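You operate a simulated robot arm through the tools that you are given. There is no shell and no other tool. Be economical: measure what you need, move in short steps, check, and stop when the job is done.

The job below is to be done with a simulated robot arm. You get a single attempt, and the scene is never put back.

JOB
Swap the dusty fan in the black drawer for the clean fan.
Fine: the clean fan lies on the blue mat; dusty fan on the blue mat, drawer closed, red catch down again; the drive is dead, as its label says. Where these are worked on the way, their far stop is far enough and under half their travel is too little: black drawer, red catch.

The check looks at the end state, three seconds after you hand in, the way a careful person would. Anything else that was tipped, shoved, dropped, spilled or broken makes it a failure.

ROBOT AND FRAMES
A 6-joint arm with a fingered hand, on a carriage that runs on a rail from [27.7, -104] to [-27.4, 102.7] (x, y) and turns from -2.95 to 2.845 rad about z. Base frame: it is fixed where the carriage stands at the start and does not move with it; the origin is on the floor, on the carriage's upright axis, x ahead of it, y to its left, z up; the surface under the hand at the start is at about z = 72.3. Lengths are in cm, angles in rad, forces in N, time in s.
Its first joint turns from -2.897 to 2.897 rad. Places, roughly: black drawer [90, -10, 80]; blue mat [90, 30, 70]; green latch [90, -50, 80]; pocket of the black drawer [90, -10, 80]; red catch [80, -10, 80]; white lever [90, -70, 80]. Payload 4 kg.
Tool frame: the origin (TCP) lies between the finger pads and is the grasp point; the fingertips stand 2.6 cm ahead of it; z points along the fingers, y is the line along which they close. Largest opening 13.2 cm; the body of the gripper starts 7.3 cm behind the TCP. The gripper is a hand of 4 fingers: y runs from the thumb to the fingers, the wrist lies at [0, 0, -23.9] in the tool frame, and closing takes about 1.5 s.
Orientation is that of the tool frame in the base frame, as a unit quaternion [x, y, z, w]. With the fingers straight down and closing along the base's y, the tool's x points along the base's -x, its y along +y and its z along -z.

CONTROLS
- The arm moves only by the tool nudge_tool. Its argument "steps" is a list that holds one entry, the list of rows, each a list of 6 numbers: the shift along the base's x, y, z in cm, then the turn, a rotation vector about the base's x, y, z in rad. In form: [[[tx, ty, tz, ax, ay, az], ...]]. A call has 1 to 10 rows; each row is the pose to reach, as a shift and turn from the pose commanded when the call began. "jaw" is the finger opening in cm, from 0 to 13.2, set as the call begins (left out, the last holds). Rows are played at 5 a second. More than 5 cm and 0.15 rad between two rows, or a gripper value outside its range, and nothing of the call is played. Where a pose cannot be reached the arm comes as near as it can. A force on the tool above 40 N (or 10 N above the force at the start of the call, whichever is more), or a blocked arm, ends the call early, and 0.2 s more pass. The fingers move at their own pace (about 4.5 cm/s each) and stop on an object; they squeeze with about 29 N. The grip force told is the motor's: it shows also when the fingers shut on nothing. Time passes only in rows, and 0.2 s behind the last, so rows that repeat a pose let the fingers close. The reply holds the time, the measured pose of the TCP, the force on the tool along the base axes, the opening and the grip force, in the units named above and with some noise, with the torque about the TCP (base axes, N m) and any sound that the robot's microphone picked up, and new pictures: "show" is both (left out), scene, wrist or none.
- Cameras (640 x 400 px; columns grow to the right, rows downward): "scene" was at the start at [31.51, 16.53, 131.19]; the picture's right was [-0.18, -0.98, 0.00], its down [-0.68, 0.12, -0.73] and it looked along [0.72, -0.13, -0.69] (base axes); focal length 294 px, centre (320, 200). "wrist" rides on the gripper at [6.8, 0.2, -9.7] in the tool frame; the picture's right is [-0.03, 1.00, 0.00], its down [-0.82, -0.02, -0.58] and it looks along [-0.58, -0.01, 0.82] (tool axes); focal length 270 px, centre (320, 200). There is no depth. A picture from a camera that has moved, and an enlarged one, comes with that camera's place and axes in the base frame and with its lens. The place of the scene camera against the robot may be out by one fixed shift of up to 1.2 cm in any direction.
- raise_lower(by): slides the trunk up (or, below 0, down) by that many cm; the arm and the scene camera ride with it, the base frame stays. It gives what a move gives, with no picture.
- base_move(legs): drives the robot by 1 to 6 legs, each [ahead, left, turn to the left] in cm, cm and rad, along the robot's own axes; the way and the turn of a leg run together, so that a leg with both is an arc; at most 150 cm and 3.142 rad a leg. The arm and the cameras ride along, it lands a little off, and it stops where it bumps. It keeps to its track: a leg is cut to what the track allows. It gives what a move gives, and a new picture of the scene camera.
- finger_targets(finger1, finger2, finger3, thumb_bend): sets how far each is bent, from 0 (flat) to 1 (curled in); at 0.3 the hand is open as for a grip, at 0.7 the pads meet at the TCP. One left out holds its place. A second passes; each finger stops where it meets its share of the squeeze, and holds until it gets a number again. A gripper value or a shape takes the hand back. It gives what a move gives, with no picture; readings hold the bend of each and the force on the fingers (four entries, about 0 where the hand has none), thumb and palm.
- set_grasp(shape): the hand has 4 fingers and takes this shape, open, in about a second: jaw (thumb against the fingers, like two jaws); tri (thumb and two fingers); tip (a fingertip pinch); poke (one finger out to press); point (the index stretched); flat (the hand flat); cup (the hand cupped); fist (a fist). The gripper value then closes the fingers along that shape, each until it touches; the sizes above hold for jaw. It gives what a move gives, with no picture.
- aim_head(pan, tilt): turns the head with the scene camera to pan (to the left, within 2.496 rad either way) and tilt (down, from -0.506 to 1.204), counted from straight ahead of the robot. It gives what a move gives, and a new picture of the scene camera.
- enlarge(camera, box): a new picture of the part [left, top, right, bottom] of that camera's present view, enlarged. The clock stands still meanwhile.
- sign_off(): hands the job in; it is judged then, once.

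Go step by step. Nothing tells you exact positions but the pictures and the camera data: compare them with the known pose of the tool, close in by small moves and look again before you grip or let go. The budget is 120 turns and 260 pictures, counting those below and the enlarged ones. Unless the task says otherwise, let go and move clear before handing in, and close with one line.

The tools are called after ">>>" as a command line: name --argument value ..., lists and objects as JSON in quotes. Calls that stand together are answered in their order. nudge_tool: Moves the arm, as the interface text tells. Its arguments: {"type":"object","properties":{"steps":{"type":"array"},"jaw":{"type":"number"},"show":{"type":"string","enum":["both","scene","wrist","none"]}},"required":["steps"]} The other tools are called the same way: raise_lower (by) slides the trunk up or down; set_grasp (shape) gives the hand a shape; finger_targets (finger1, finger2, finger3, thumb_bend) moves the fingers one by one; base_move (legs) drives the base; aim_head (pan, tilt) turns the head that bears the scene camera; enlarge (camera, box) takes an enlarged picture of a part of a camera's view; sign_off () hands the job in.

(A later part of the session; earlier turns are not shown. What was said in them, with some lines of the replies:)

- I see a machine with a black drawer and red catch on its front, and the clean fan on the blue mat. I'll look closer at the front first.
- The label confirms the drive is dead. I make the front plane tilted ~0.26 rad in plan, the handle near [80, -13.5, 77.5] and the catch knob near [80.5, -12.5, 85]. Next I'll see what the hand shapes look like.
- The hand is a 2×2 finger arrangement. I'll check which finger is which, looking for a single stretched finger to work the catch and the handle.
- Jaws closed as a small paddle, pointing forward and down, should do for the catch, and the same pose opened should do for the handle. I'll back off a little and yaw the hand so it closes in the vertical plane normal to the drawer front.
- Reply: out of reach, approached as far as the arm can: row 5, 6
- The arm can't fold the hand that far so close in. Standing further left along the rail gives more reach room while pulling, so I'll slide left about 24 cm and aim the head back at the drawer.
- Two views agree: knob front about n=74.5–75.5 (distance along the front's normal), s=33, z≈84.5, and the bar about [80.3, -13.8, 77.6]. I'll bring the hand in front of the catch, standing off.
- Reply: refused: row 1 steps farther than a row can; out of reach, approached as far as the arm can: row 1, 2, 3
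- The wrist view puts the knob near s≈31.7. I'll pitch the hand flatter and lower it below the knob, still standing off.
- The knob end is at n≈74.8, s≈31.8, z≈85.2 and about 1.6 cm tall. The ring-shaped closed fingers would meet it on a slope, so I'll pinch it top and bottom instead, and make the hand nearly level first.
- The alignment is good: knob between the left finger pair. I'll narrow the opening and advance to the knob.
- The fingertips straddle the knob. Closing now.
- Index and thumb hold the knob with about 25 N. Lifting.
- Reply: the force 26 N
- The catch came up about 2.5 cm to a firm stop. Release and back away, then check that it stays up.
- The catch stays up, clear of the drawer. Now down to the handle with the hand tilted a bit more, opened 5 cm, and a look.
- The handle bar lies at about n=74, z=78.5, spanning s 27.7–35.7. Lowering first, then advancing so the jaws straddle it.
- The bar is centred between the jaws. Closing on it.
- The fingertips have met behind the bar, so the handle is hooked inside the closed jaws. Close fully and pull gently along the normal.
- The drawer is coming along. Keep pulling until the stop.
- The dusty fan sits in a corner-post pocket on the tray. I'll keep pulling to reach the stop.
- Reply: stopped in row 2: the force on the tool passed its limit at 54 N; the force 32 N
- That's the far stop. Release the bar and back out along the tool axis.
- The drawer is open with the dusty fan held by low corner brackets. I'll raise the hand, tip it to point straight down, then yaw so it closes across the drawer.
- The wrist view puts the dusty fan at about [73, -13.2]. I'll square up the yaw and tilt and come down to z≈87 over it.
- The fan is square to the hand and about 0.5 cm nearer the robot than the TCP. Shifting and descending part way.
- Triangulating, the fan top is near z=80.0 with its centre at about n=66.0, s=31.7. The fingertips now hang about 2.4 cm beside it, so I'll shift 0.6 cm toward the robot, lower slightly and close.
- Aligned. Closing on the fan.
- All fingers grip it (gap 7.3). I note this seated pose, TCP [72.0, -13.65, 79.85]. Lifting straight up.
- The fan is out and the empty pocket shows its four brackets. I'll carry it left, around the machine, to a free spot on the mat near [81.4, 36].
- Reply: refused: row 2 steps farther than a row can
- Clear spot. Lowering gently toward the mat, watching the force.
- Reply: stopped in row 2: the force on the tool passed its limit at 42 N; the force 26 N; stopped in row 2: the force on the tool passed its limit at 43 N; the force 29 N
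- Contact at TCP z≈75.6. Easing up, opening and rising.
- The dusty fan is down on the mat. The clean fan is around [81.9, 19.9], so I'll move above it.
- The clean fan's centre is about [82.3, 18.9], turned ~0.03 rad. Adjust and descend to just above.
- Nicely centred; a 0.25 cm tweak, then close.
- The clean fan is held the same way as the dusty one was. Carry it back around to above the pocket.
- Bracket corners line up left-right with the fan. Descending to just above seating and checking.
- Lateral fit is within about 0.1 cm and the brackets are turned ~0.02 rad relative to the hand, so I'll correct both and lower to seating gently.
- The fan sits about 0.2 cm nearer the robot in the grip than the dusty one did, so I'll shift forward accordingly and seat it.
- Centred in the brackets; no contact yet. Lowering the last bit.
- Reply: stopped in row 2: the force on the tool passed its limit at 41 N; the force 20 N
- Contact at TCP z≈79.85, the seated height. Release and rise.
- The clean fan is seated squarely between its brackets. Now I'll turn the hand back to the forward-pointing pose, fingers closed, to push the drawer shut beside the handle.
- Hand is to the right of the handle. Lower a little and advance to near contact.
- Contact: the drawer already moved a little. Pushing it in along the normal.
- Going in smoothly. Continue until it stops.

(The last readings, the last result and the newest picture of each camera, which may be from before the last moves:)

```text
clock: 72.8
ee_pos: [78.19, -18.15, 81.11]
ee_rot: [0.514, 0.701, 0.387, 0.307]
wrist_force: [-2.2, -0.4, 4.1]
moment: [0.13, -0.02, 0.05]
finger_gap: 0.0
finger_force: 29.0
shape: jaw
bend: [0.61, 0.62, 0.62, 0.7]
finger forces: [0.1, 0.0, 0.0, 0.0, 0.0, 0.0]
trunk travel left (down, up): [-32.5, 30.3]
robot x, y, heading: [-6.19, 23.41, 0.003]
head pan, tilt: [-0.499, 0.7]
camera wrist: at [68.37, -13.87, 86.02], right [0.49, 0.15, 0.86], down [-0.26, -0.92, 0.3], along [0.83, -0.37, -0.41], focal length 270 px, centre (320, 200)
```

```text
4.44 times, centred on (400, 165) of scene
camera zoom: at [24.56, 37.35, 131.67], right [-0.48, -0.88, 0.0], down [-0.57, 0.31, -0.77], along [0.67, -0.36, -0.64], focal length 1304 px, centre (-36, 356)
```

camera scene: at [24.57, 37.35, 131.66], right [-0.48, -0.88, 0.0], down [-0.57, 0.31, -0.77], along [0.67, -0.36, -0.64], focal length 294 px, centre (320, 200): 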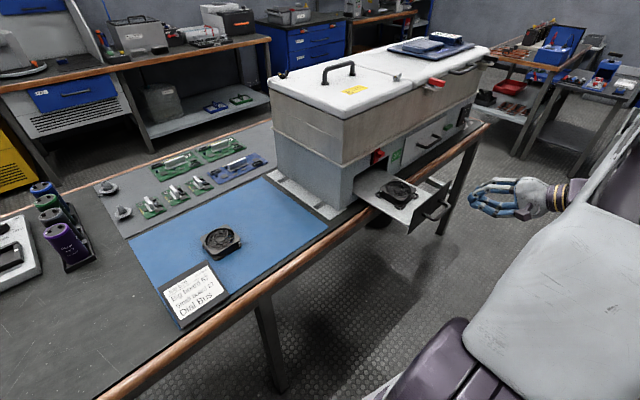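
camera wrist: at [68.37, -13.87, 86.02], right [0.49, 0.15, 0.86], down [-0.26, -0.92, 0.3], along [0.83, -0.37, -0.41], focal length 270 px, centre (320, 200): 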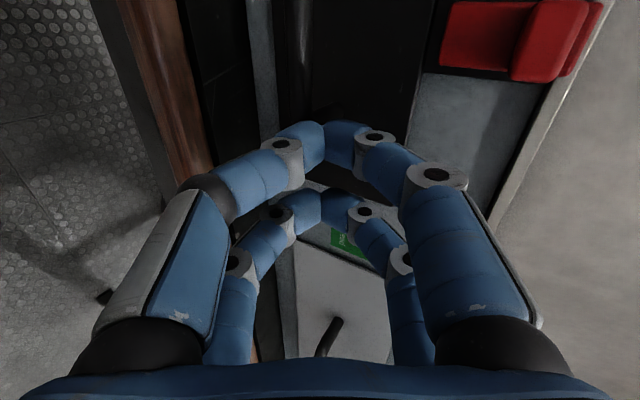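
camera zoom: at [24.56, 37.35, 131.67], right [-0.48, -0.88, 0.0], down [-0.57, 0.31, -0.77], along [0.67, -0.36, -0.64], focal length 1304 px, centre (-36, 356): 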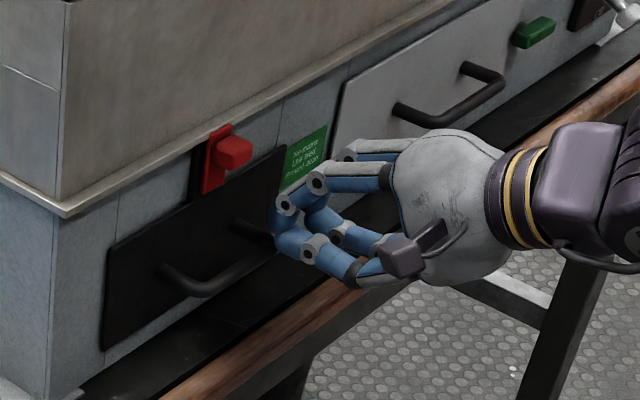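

Nearly flush. A last gentle push to confirm the stop.

>>> nudge_tool --steps '[[[0.4, 0.1, 0, 0, 0, 0], [0.8, 0.2, 0, 0, 0, 0], [1.2, 0.3, 0, 0, 0, 0], [1.6, 0.43, 0, 0, 0, 0]]]' --show "none"

>>> enlarge --camera "scene" --box '[340, 120, 440, 200]'

```text
clock: 73.8
ee_pos: [79.81, -17.59, 81.21]
ee_rot: [0.513, 0.701, 0.387, 0.308]
wrist_force: [-4.1, -0.8, 10.8]
moment: [0.21, 0.03, 0.06]
finger_gap: 0.0
finger_force: 28.7
shape: jaw
bend: [0.61, 0.62, 0.62, 0.7]
finger forces: [0.1, 0.0, 0.0, 0.0, 0.0, 0.0]
trunk travel left (down, up): [-32.5, 30.3]
robot x, y, heading: [-6.07, 23.17, 0.008]
head pan, tilt: [-0.499, 0.7]
```

```text
5.00 times, centred on (390, 160) of scene
camera zoom: at [24.53, 37.36, 131.67], right [-0.48, -0.88, 0.0], down [-0.57, 0.31, -0.77], along [0.67, -0.36, -0.64], focal length 1468 px, centre (-30, 400)
```

zoom: 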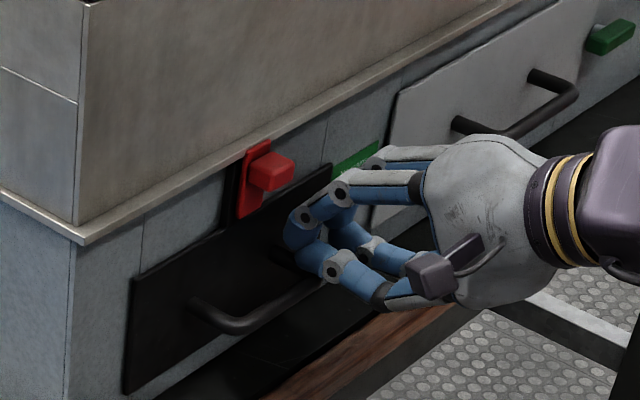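

>>> nudge_tool --steps '[[[-2, -0.5, 0.5, 0, 0, 0], [-5, -1.3, 1, 0, 0, 0], [-8, -2.1, 1, 0, 0, 0]]]' --show "none"

>>> enlarge --camera "scene" --box '[340, 120, 440, 190]'

>>> enlarge --camera "wrist" --box '[260, 0, 540, 180]'

```text
clock: 74.6
ee_pos: [71.78, -19.6, 82.25]
ee_rot: [0.512, 0.702, 0.388, 0.307]
wrist_force: [-0.3, -0.1, -0.9]
moment: [-0.06, 0.02, 0.01]
finger_gap: 0.0
finger_force: 29.0
shape: jaw
bend: [0.62, 0.62, 0.62, 0.7]
finger forces: [0.0, 0.0, 0.0, 0.0, 0.1, 0.1]
trunk travel left (down, up): [-32.5, 30.3]
robot x, y, heading: [-6.17, 22.77, 0.001]
head pan, tilt: [-0.499, 0.7]
```

```text
5.71 times, centred on (390, 155) of scene
camera zoom: at [24.6, 37.35, 131.65], right [-0.48, -0.88, 0.0], down [-0.57, 0.31, -0.76], along [0.67, -0.36, -0.64], focal length 1677 px, centre (-80, 457)
```

zoom: 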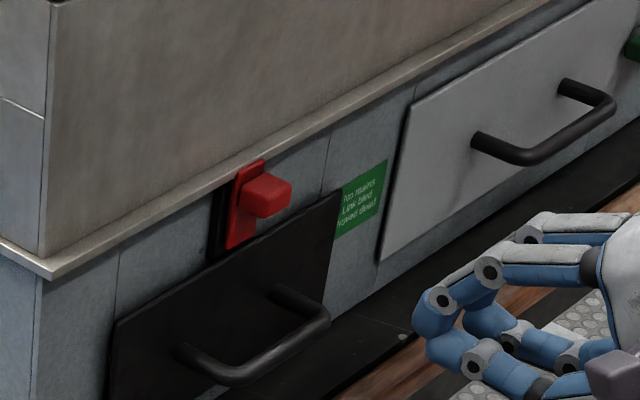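

```text
2.22 times, centred on (400, 90) of wrist
camera zoom: at [61.94, -15.3, 87.09], right [0.49, 0.15, 0.86], down [-0.25, -0.92, 0.31], along [0.83, -0.37, -0.41], focal length 601 px, centre (142, 444)
```

zoom: 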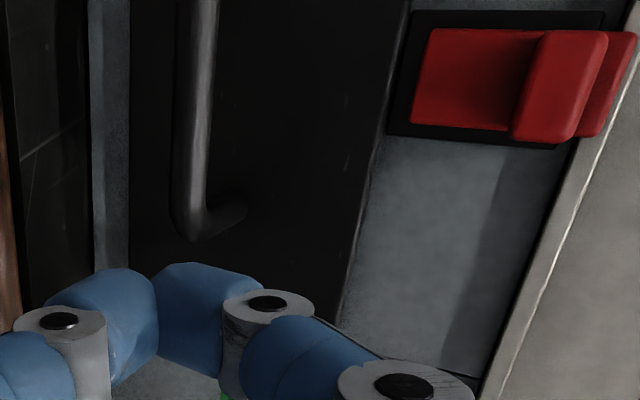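

Still about 0.5 cm proud. I'll push directly on the panel, a bit further right of the handle.

>>> nudge_tool --steps '[[[0.3, -1.1, -0.4, 0, 0, 0], [3.2, -0.3, -0.4, 0, 0, 0], [6.1, 0.45, -0.4, 0, 0, 0], [8.5, 1.1, -0.4, 0, 0, 0], [9.5, 1.35, -0.4, 0, 0, 0], [10.2, 1.55, -0.4, 0, 0, 0], [10.9, 1.75, -0.4, 0, 0, 0]]]' --show "wrist"

>>> enlarge --camera "scene" --box '[340, 120, 440, 190]'

```text
clock: 76.1
ee_pos: [81.72, -18.62, 81.71]
ee_rot: [0.515, 0.701, 0.386, 0.307]
wrist_force: [-15.9, -1.7, 2.2]
moment: [0.08, 0.05, 0.3]
finger_gap: 0.0
finger_force: 29.0
shape: jaw
bend: [0.68, 0.68, 0.61, 0.7]
finger forces: [0.0, 0.0, 0.0, 0.0, 0.0, 0.1]
trunk travel left (down, up): [-32.5, 30.3]
robot x, y, heading: [-6.01, 23.04, 0.002]
head pan, tilt: [-0.499, 0.7]
stopped in row 7: the force on the tool passed its limit at 40 N (the readings are from after the stop); the commanded pose is now the measured one
camera wrist: at [71.88, -14.22, 86.67], right [0.49, 0.15, 0.86], down [-0.26, -0.92, 0.31], along [0.83, -0.37, -0.41], focal length 270 px, centre (320, 200)
```

wrist: 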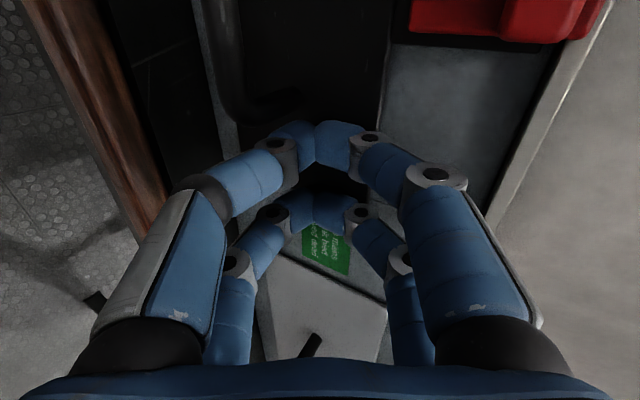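

```text
5.71 times, centred on (390, 155) of scene
camera zoom: at [24.57, 37.27, 131.67], right [-0.48, -0.88, 0.0], down [-0.57, 0.31, -0.77], along [0.67, -0.37, -0.64], focal length 1677 px, centre (-80, 457)
```

zoom: 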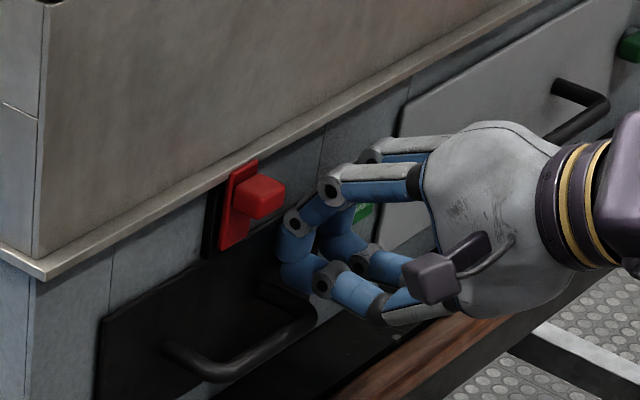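

Firm stop at 40 N. Backing off to verify.

>>> nudge_tool --steps '[[[-3, -0.8, 0.3, 0, 0, 0], [-6, -1.6, 0.5, 0, 0, 0], [-9, -2.4, 2, 0, 0, 0]]]' --show "none"

>>> enlarge --camera "scene" --box '[340, 120, 440, 190]'

>>> enlarge --camera "wrist" --box '[260, 0, 540, 180]'

```text
clock: 76.9
ee_pos: [72.96, -20.73, 83.66]
ee_rot: [0.514, 0.701, 0.387, 0.307]
wrist_force: [-1.0, 0.0, 0.7]
moment: [-0.01, -0.01, -0.02]
finger_gap: 0.0
finger_force: 28.8
shape: jaw
bend: [0.64, 0.68, 0.61, 0.7]
finger forces: [0.0, 0.1, 0.0, 0.0, 0.0, 0.0]
trunk travel left (down, up): [-32.5, 30.3]
robot x, y, heading: [-6.28, 23.22, 0.001]
head pan, tilt: [-0.499, 0.7]
```

```text
5.71 times, centred on (390, 155) of scene
camera zoom: at [24.64, 37.3, 131.65], right [-0.48, -0.88, 0.0], down [-0.57, 0.31, -0.76], along [0.67, -0.36, -0.64], focal length 1677 px, centre (-80, 457)
```

zoom: 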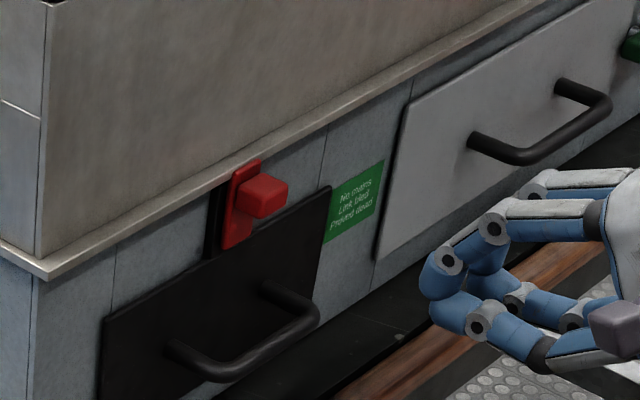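

```text
2.22 times, centred on (400, 90) of wrist
camera zoom: at [63.09, -16.35, 88.63], right [0.49, 0.15, 0.86], down [-0.26, -0.92, 0.31], along [0.83, -0.37, -0.41], focal length 601 px, centre (142, 444)
```

zoom: 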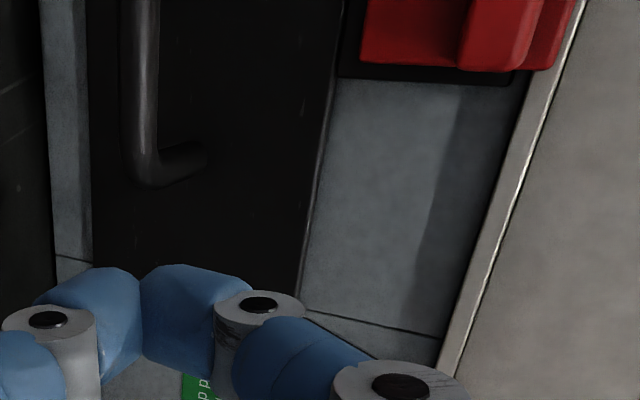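

The panel matches its original closed position. Now I'll level the hand again in front of the raised catch for the same pinch.

>>> nudge_tool --steps '[[[-1.5, 0.5, 1, 0.034, -0.129, 0], [-1.8, 2, 2, 0.069, -0.257, 0], [-1.8, 3.5, 3, 0.103, -0.386, 0.01], [-1.8, 4.9, 3.85, 0.103, -0.386, 0.01]]]' --jaw 3.3

>>> enlarge --camera "scene" --box '[340, 120, 440, 190]'

```text
clock: 77.9
ee_pos: [71.12, -16.08, 87.68]
ee_rot: [0.442, 0.611, 0.514, 0.409]
wrist_force: [-0.6, -0.7, -0.2]
moment: [-0.01, -0.02, 0.01]
finger_gap: 3.29
finger_force: 0.1
shape: jaw
bend: [0.73, 0.73, 0.73, 0.7]
finger forces: [0.1, 0.0, 0.1, 0.0, 0.0, 0.0]
trunk travel left (down, up): [-32.5, 30.3]
robot x, y, heading: [-6.5, 22.96, -0.002]
head pan, tilt: [-0.499, 0.7]
camera scene: at [24.61, 37.28, 131.66], right [-0.48, -0.88, 0.0], down [-0.57, 0.31, -0.76], along [0.67, -0.37, -0.64], focal length 294 px, centre (320, 200)
camera wrist: at [59.97, -11.98, 88.84], right [0.13, 0.05, 0.99], down [-0.33, -0.94, 0.09], along [0.94, -0.34, -0.1], focal length 270 px, centre (320, 200)
```

scene: 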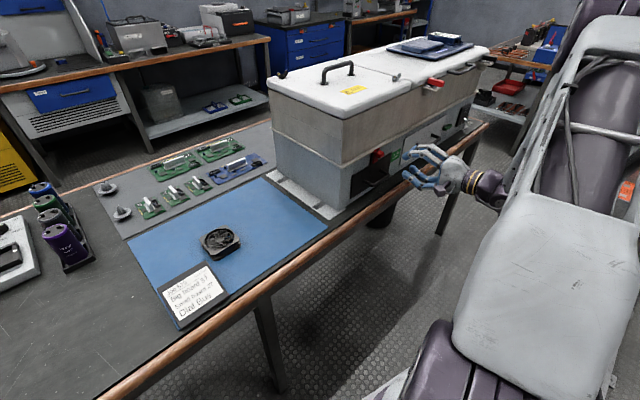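
wrist: 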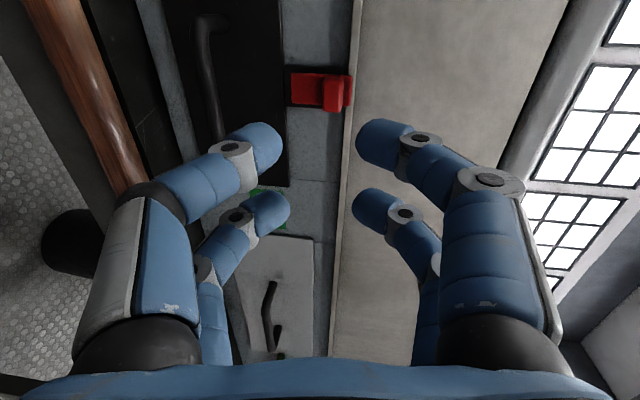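

```text
5.71 times, centred on (390, 155) of scene
camera zoom: at [24.61, 37.28, 131.66], right [-0.48, -0.88, 0.0], down [-0.57, 0.31, -0.76], along [0.67, -0.37, -0.64], focal length 1677 px, centre (-80, 457)
```

zoom: 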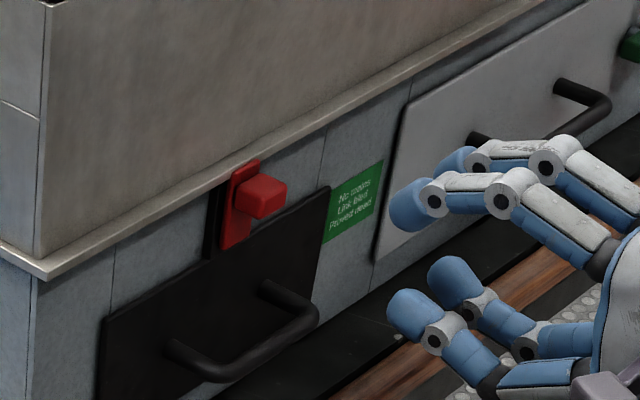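

The raised knob is at z≈87.3. Advance as before and check.

>>> nudge_tool --steps '[[[2.4, 0.7, -0.3, 0, 0, 0], [4.8, 1.4, -0.3, 0, 0, 0], [7, 2.1, -0.3, 0, 0, 0], [8.1, 2.4, -0.3, 0, 0, 0]]]' --show "wrist"

>>> enlarge --camera "scene" --box '[340, 120, 440, 190]'

```text
clock: 78.9
ee_pos: [79.19, -13.48, 87.27]
ee_rot: [0.443, 0.611, 0.515, 0.407]
wrist_force: [0.3, -0.3, 0.4]
moment: [0.01, -0.04, 0.0]
finger_gap: 3.31
finger_force: 0.1
shape: jaw
bend: [0.73, 0.73, 0.73, 0.7]
finger forces: [0.1, 0.1, 0.1, 0.0, 0.0, 0.0]
trunk travel left (down, up): [-32.5, 30.3]
robot x, y, heading: [-6.35, 23.46, 0.006]
head pan, tilt: [-0.499, 0.7]
camera wrist: at [68.08, -9.58, 88.48], right [0.13, 0.05, 0.99], down [-0.33, -0.94, 0.09], along [0.94, -0.34, -0.1], focal length 270 px, centre (320, 200)
```

wrist: 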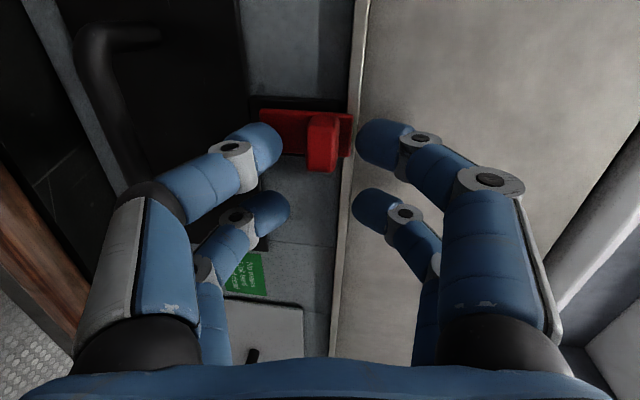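

```text
5.71 times, centred on (390, 155) of scene
camera zoom: at [24.6, 37.29, 131.66], right [-0.48, -0.88, 0.0], down [-0.57, 0.31, -0.77], along [0.67, -0.37, -0.64], focal length 1677 px, centre (-80, 457)
```

zoom: 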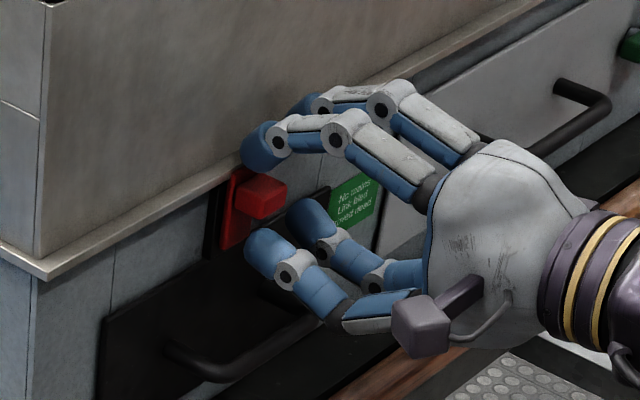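

Good alignment again. Close on the knob, then pull it down.

>>> nudge_tool --steps '[[[0, 0, 0, 0, 0, 0], [0, 0, 0, 0, 0, 0], [0, 0, 0, 0, 0, 0], [0, 0, 0, 0, 0, 0]]]' --jaw 0.5 --show "none"

>>> nudge_tool --steps '[[[0, 0, -0.5, 0, 0, 0], [0, 0, -1, 0, 0, 0], [0, 0, -1.5, 0, 0, 0], [0, 0, -2, 0, 0, 0], [0, 0, -2.5, 0, 0, 0], [0, 0, -3, 0, 0, 0]]]' --show "wrist"

>>> enlarge --camera "scene" --box '[340, 120, 440, 190]'

```text
clock: 79.9
ee_pos: [79.21, -13.54, 87.33]
ee_rot: [0.442, 0.611, 0.515, 0.407]
wrist_force: [2.2, -1.3, 0.1]
moment: [0.26, -0.27, -0.08]
finger_gap: 0.09
finger_force: 29.5
shape: jaw
bend: [0.71, 0.61, 0.61, 0.7]
finger forces: [25.6, 0.0, 0.1, 0.0, 24.9, 0.0]
trunk travel left (down, up): [-32.5, 30.3]
robot x, y, heading: [-6.44, 23.07, 0.005]
head pan, tilt: [-0.499, 0.7]
```

```text
clock: 81.3
ee_pos: [79.13, -13.66, 84.79]
ee_rot: [0.441, 0.611, 0.514, 0.41]
wrist_force: [-14.6, 3.1, 24.8]
moment: [0.95, -1.25, 0.52]
finger_gap: 0.0
finger_force: 28.7
shape: jaw
bend: [0.71, 0.61, 0.61, 0.73]
finger forces: [49.3, 0.1, 0.1, 0.1, 14.8, 0.1]
trunk travel left (down, up): [-32.5, 30.3]
robot x, y, heading: [-6.04, 23.19, 0.002]
head pan, tilt: [-0.499, 0.7]
camera wrist: at [68.04, -9.68, 85.86], right [0.12, 0.05, 0.99], down [-0.33, -0.94, 0.09], along [0.94, -0.34, -0.1], focal length 270 px, centre (320, 200)
```

wrist: 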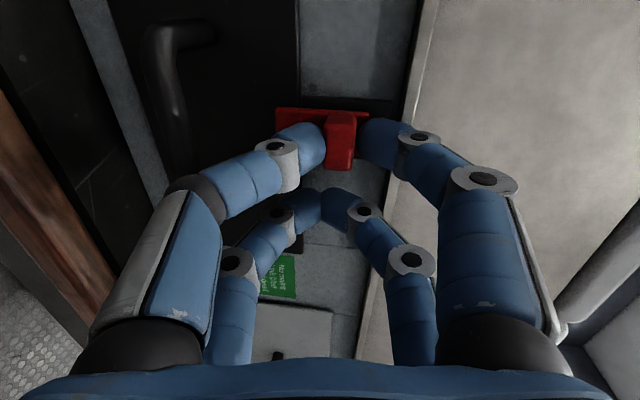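

```text
5.71 times, centred on (390, 155) of scene
camera zoom: at [24.48, 37.32, 131.71], right [-0.48, -0.88, 0.0], down [-0.56, 0.31, -0.77], along [0.67, -0.37, -0.64], focal length 1677 px, centre (-80, 457)
```

zoom: 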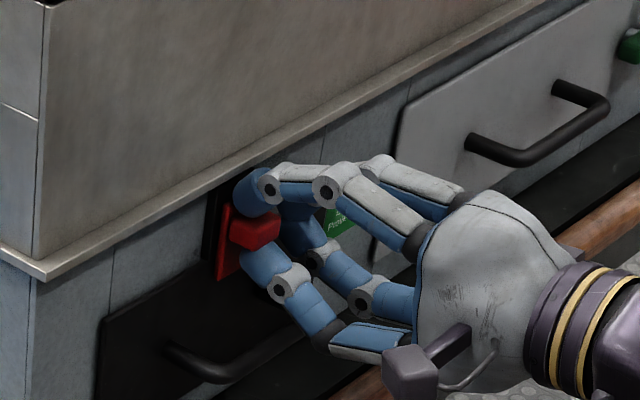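

The catch is down at its stop (25 N). Release, back away, and check everything.

>>> nudge_tool --steps '[[[0, 0, 0.3, 0, 0, 0], [0, 0, 0.3, 0, 0, 0], [0, 0, 0.3, 0, 0, 0], [-1.5, -0.4, 0.3, 0, 0, 0], [-4, -1.07, 0.3, 0, 0, 0], [-6.5, -1.74, 0.3, 0, 0, 0], [-10, -2.7, 1, 0, 0, 0], [-14, -3.7, 2, 0, 0, 0]]]' --jaw 3.3

>>> enlarge --camera "scene" --box '[340, 120, 440, 190]'

>>> enlarge --camera "scene" --box '[100, 130, 340, 330]'

```text
clock: 83.1
ee_pos: [65.33, -17.32, 86.39]
ee_rot: [0.442, 0.612, 0.514, 0.408]
wrist_force: [-0.8, -0.2, 0.2]
moment: [0.0, -0.02, -0.01]
finger_gap: 3.27
finger_force: 0.1
shape: jaw
bend: [0.73, 0.73, 0.73, 0.7]
finger forces: [0.0, 0.0, 0.1, 0.0, 0.0, 0.0]
trunk travel left (down, up): [-32.5, 30.3]
robot x, y, heading: [-6.25, 23.43, 0.003]
head pan, tilt: [-0.499, 0.7]
camera scene: at [24.64, 37.31, 131.65], right [-0.48, -0.88, 0.0], down [-0.57, 0.31, -0.76], along [0.67, -0.36, -0.64], focal length 294 px, centre (320, 200)
camera wrist: at [54.25, -13.5, 87.61], right [0.13, 0.05, 0.99], down [-0.33, -0.94, 0.09], along [0.94, -0.34, -0.1], focal length 270 px, centre (320, 200)
```

scene: 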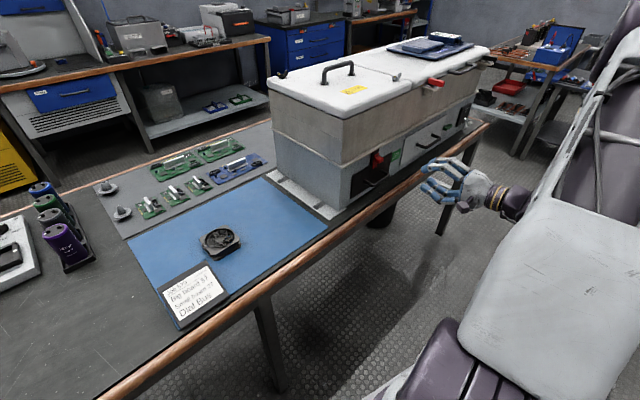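
wrist: 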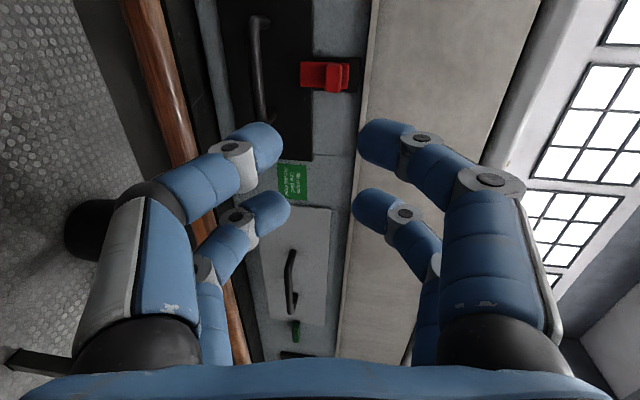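

```text
5.71 times, centred on (390, 155) of scene
camera zoom: at [24.64, 37.31, 131.65], right [-0.48, -0.88, 0.0], down [-0.57, 0.31, -0.76], along [0.67, -0.36, -0.64], focal length 1677 px, centre (-80, 457)
```

zoom: 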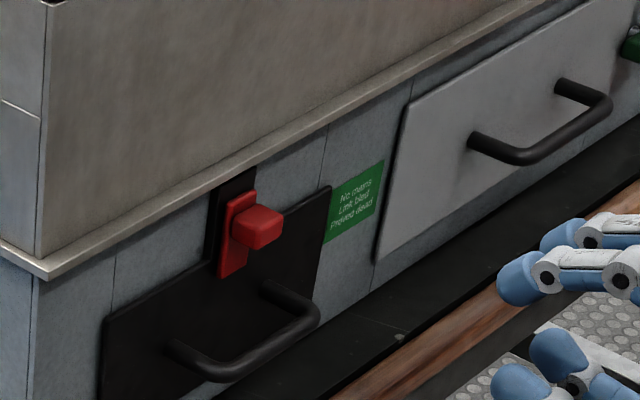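

```text
2.00 times, centred on (220, 230) of scene
camera zoom: at [24.64, 37.31, 131.65], right [-0.48, -0.88, 0.0], down [-0.57, 0.31, -0.76], along [0.67, -0.36, -0.64], focal length 587 px, centre (520, 140)
```

zoom: 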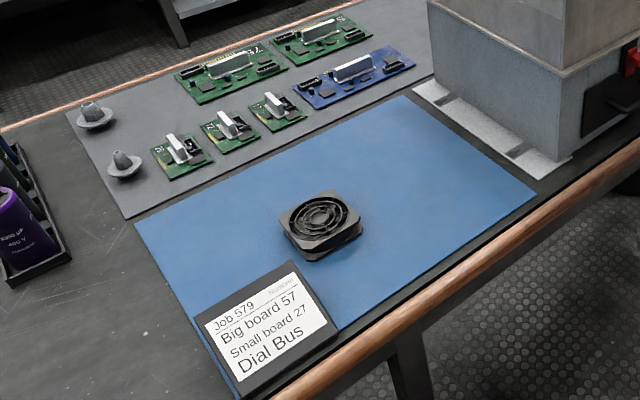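

The drawer is shut, the catch is back where it started, and the dusty fan lies on the mat with nothing else disturbed. The hand is clear, so I'm handing in.

>>> sign_off

```text
The job is handed in.
```

The fans are swapped: the clean one is seated in the black drawer and the dusty one is on the blue mat. The drawer is closed and the red catch is down.
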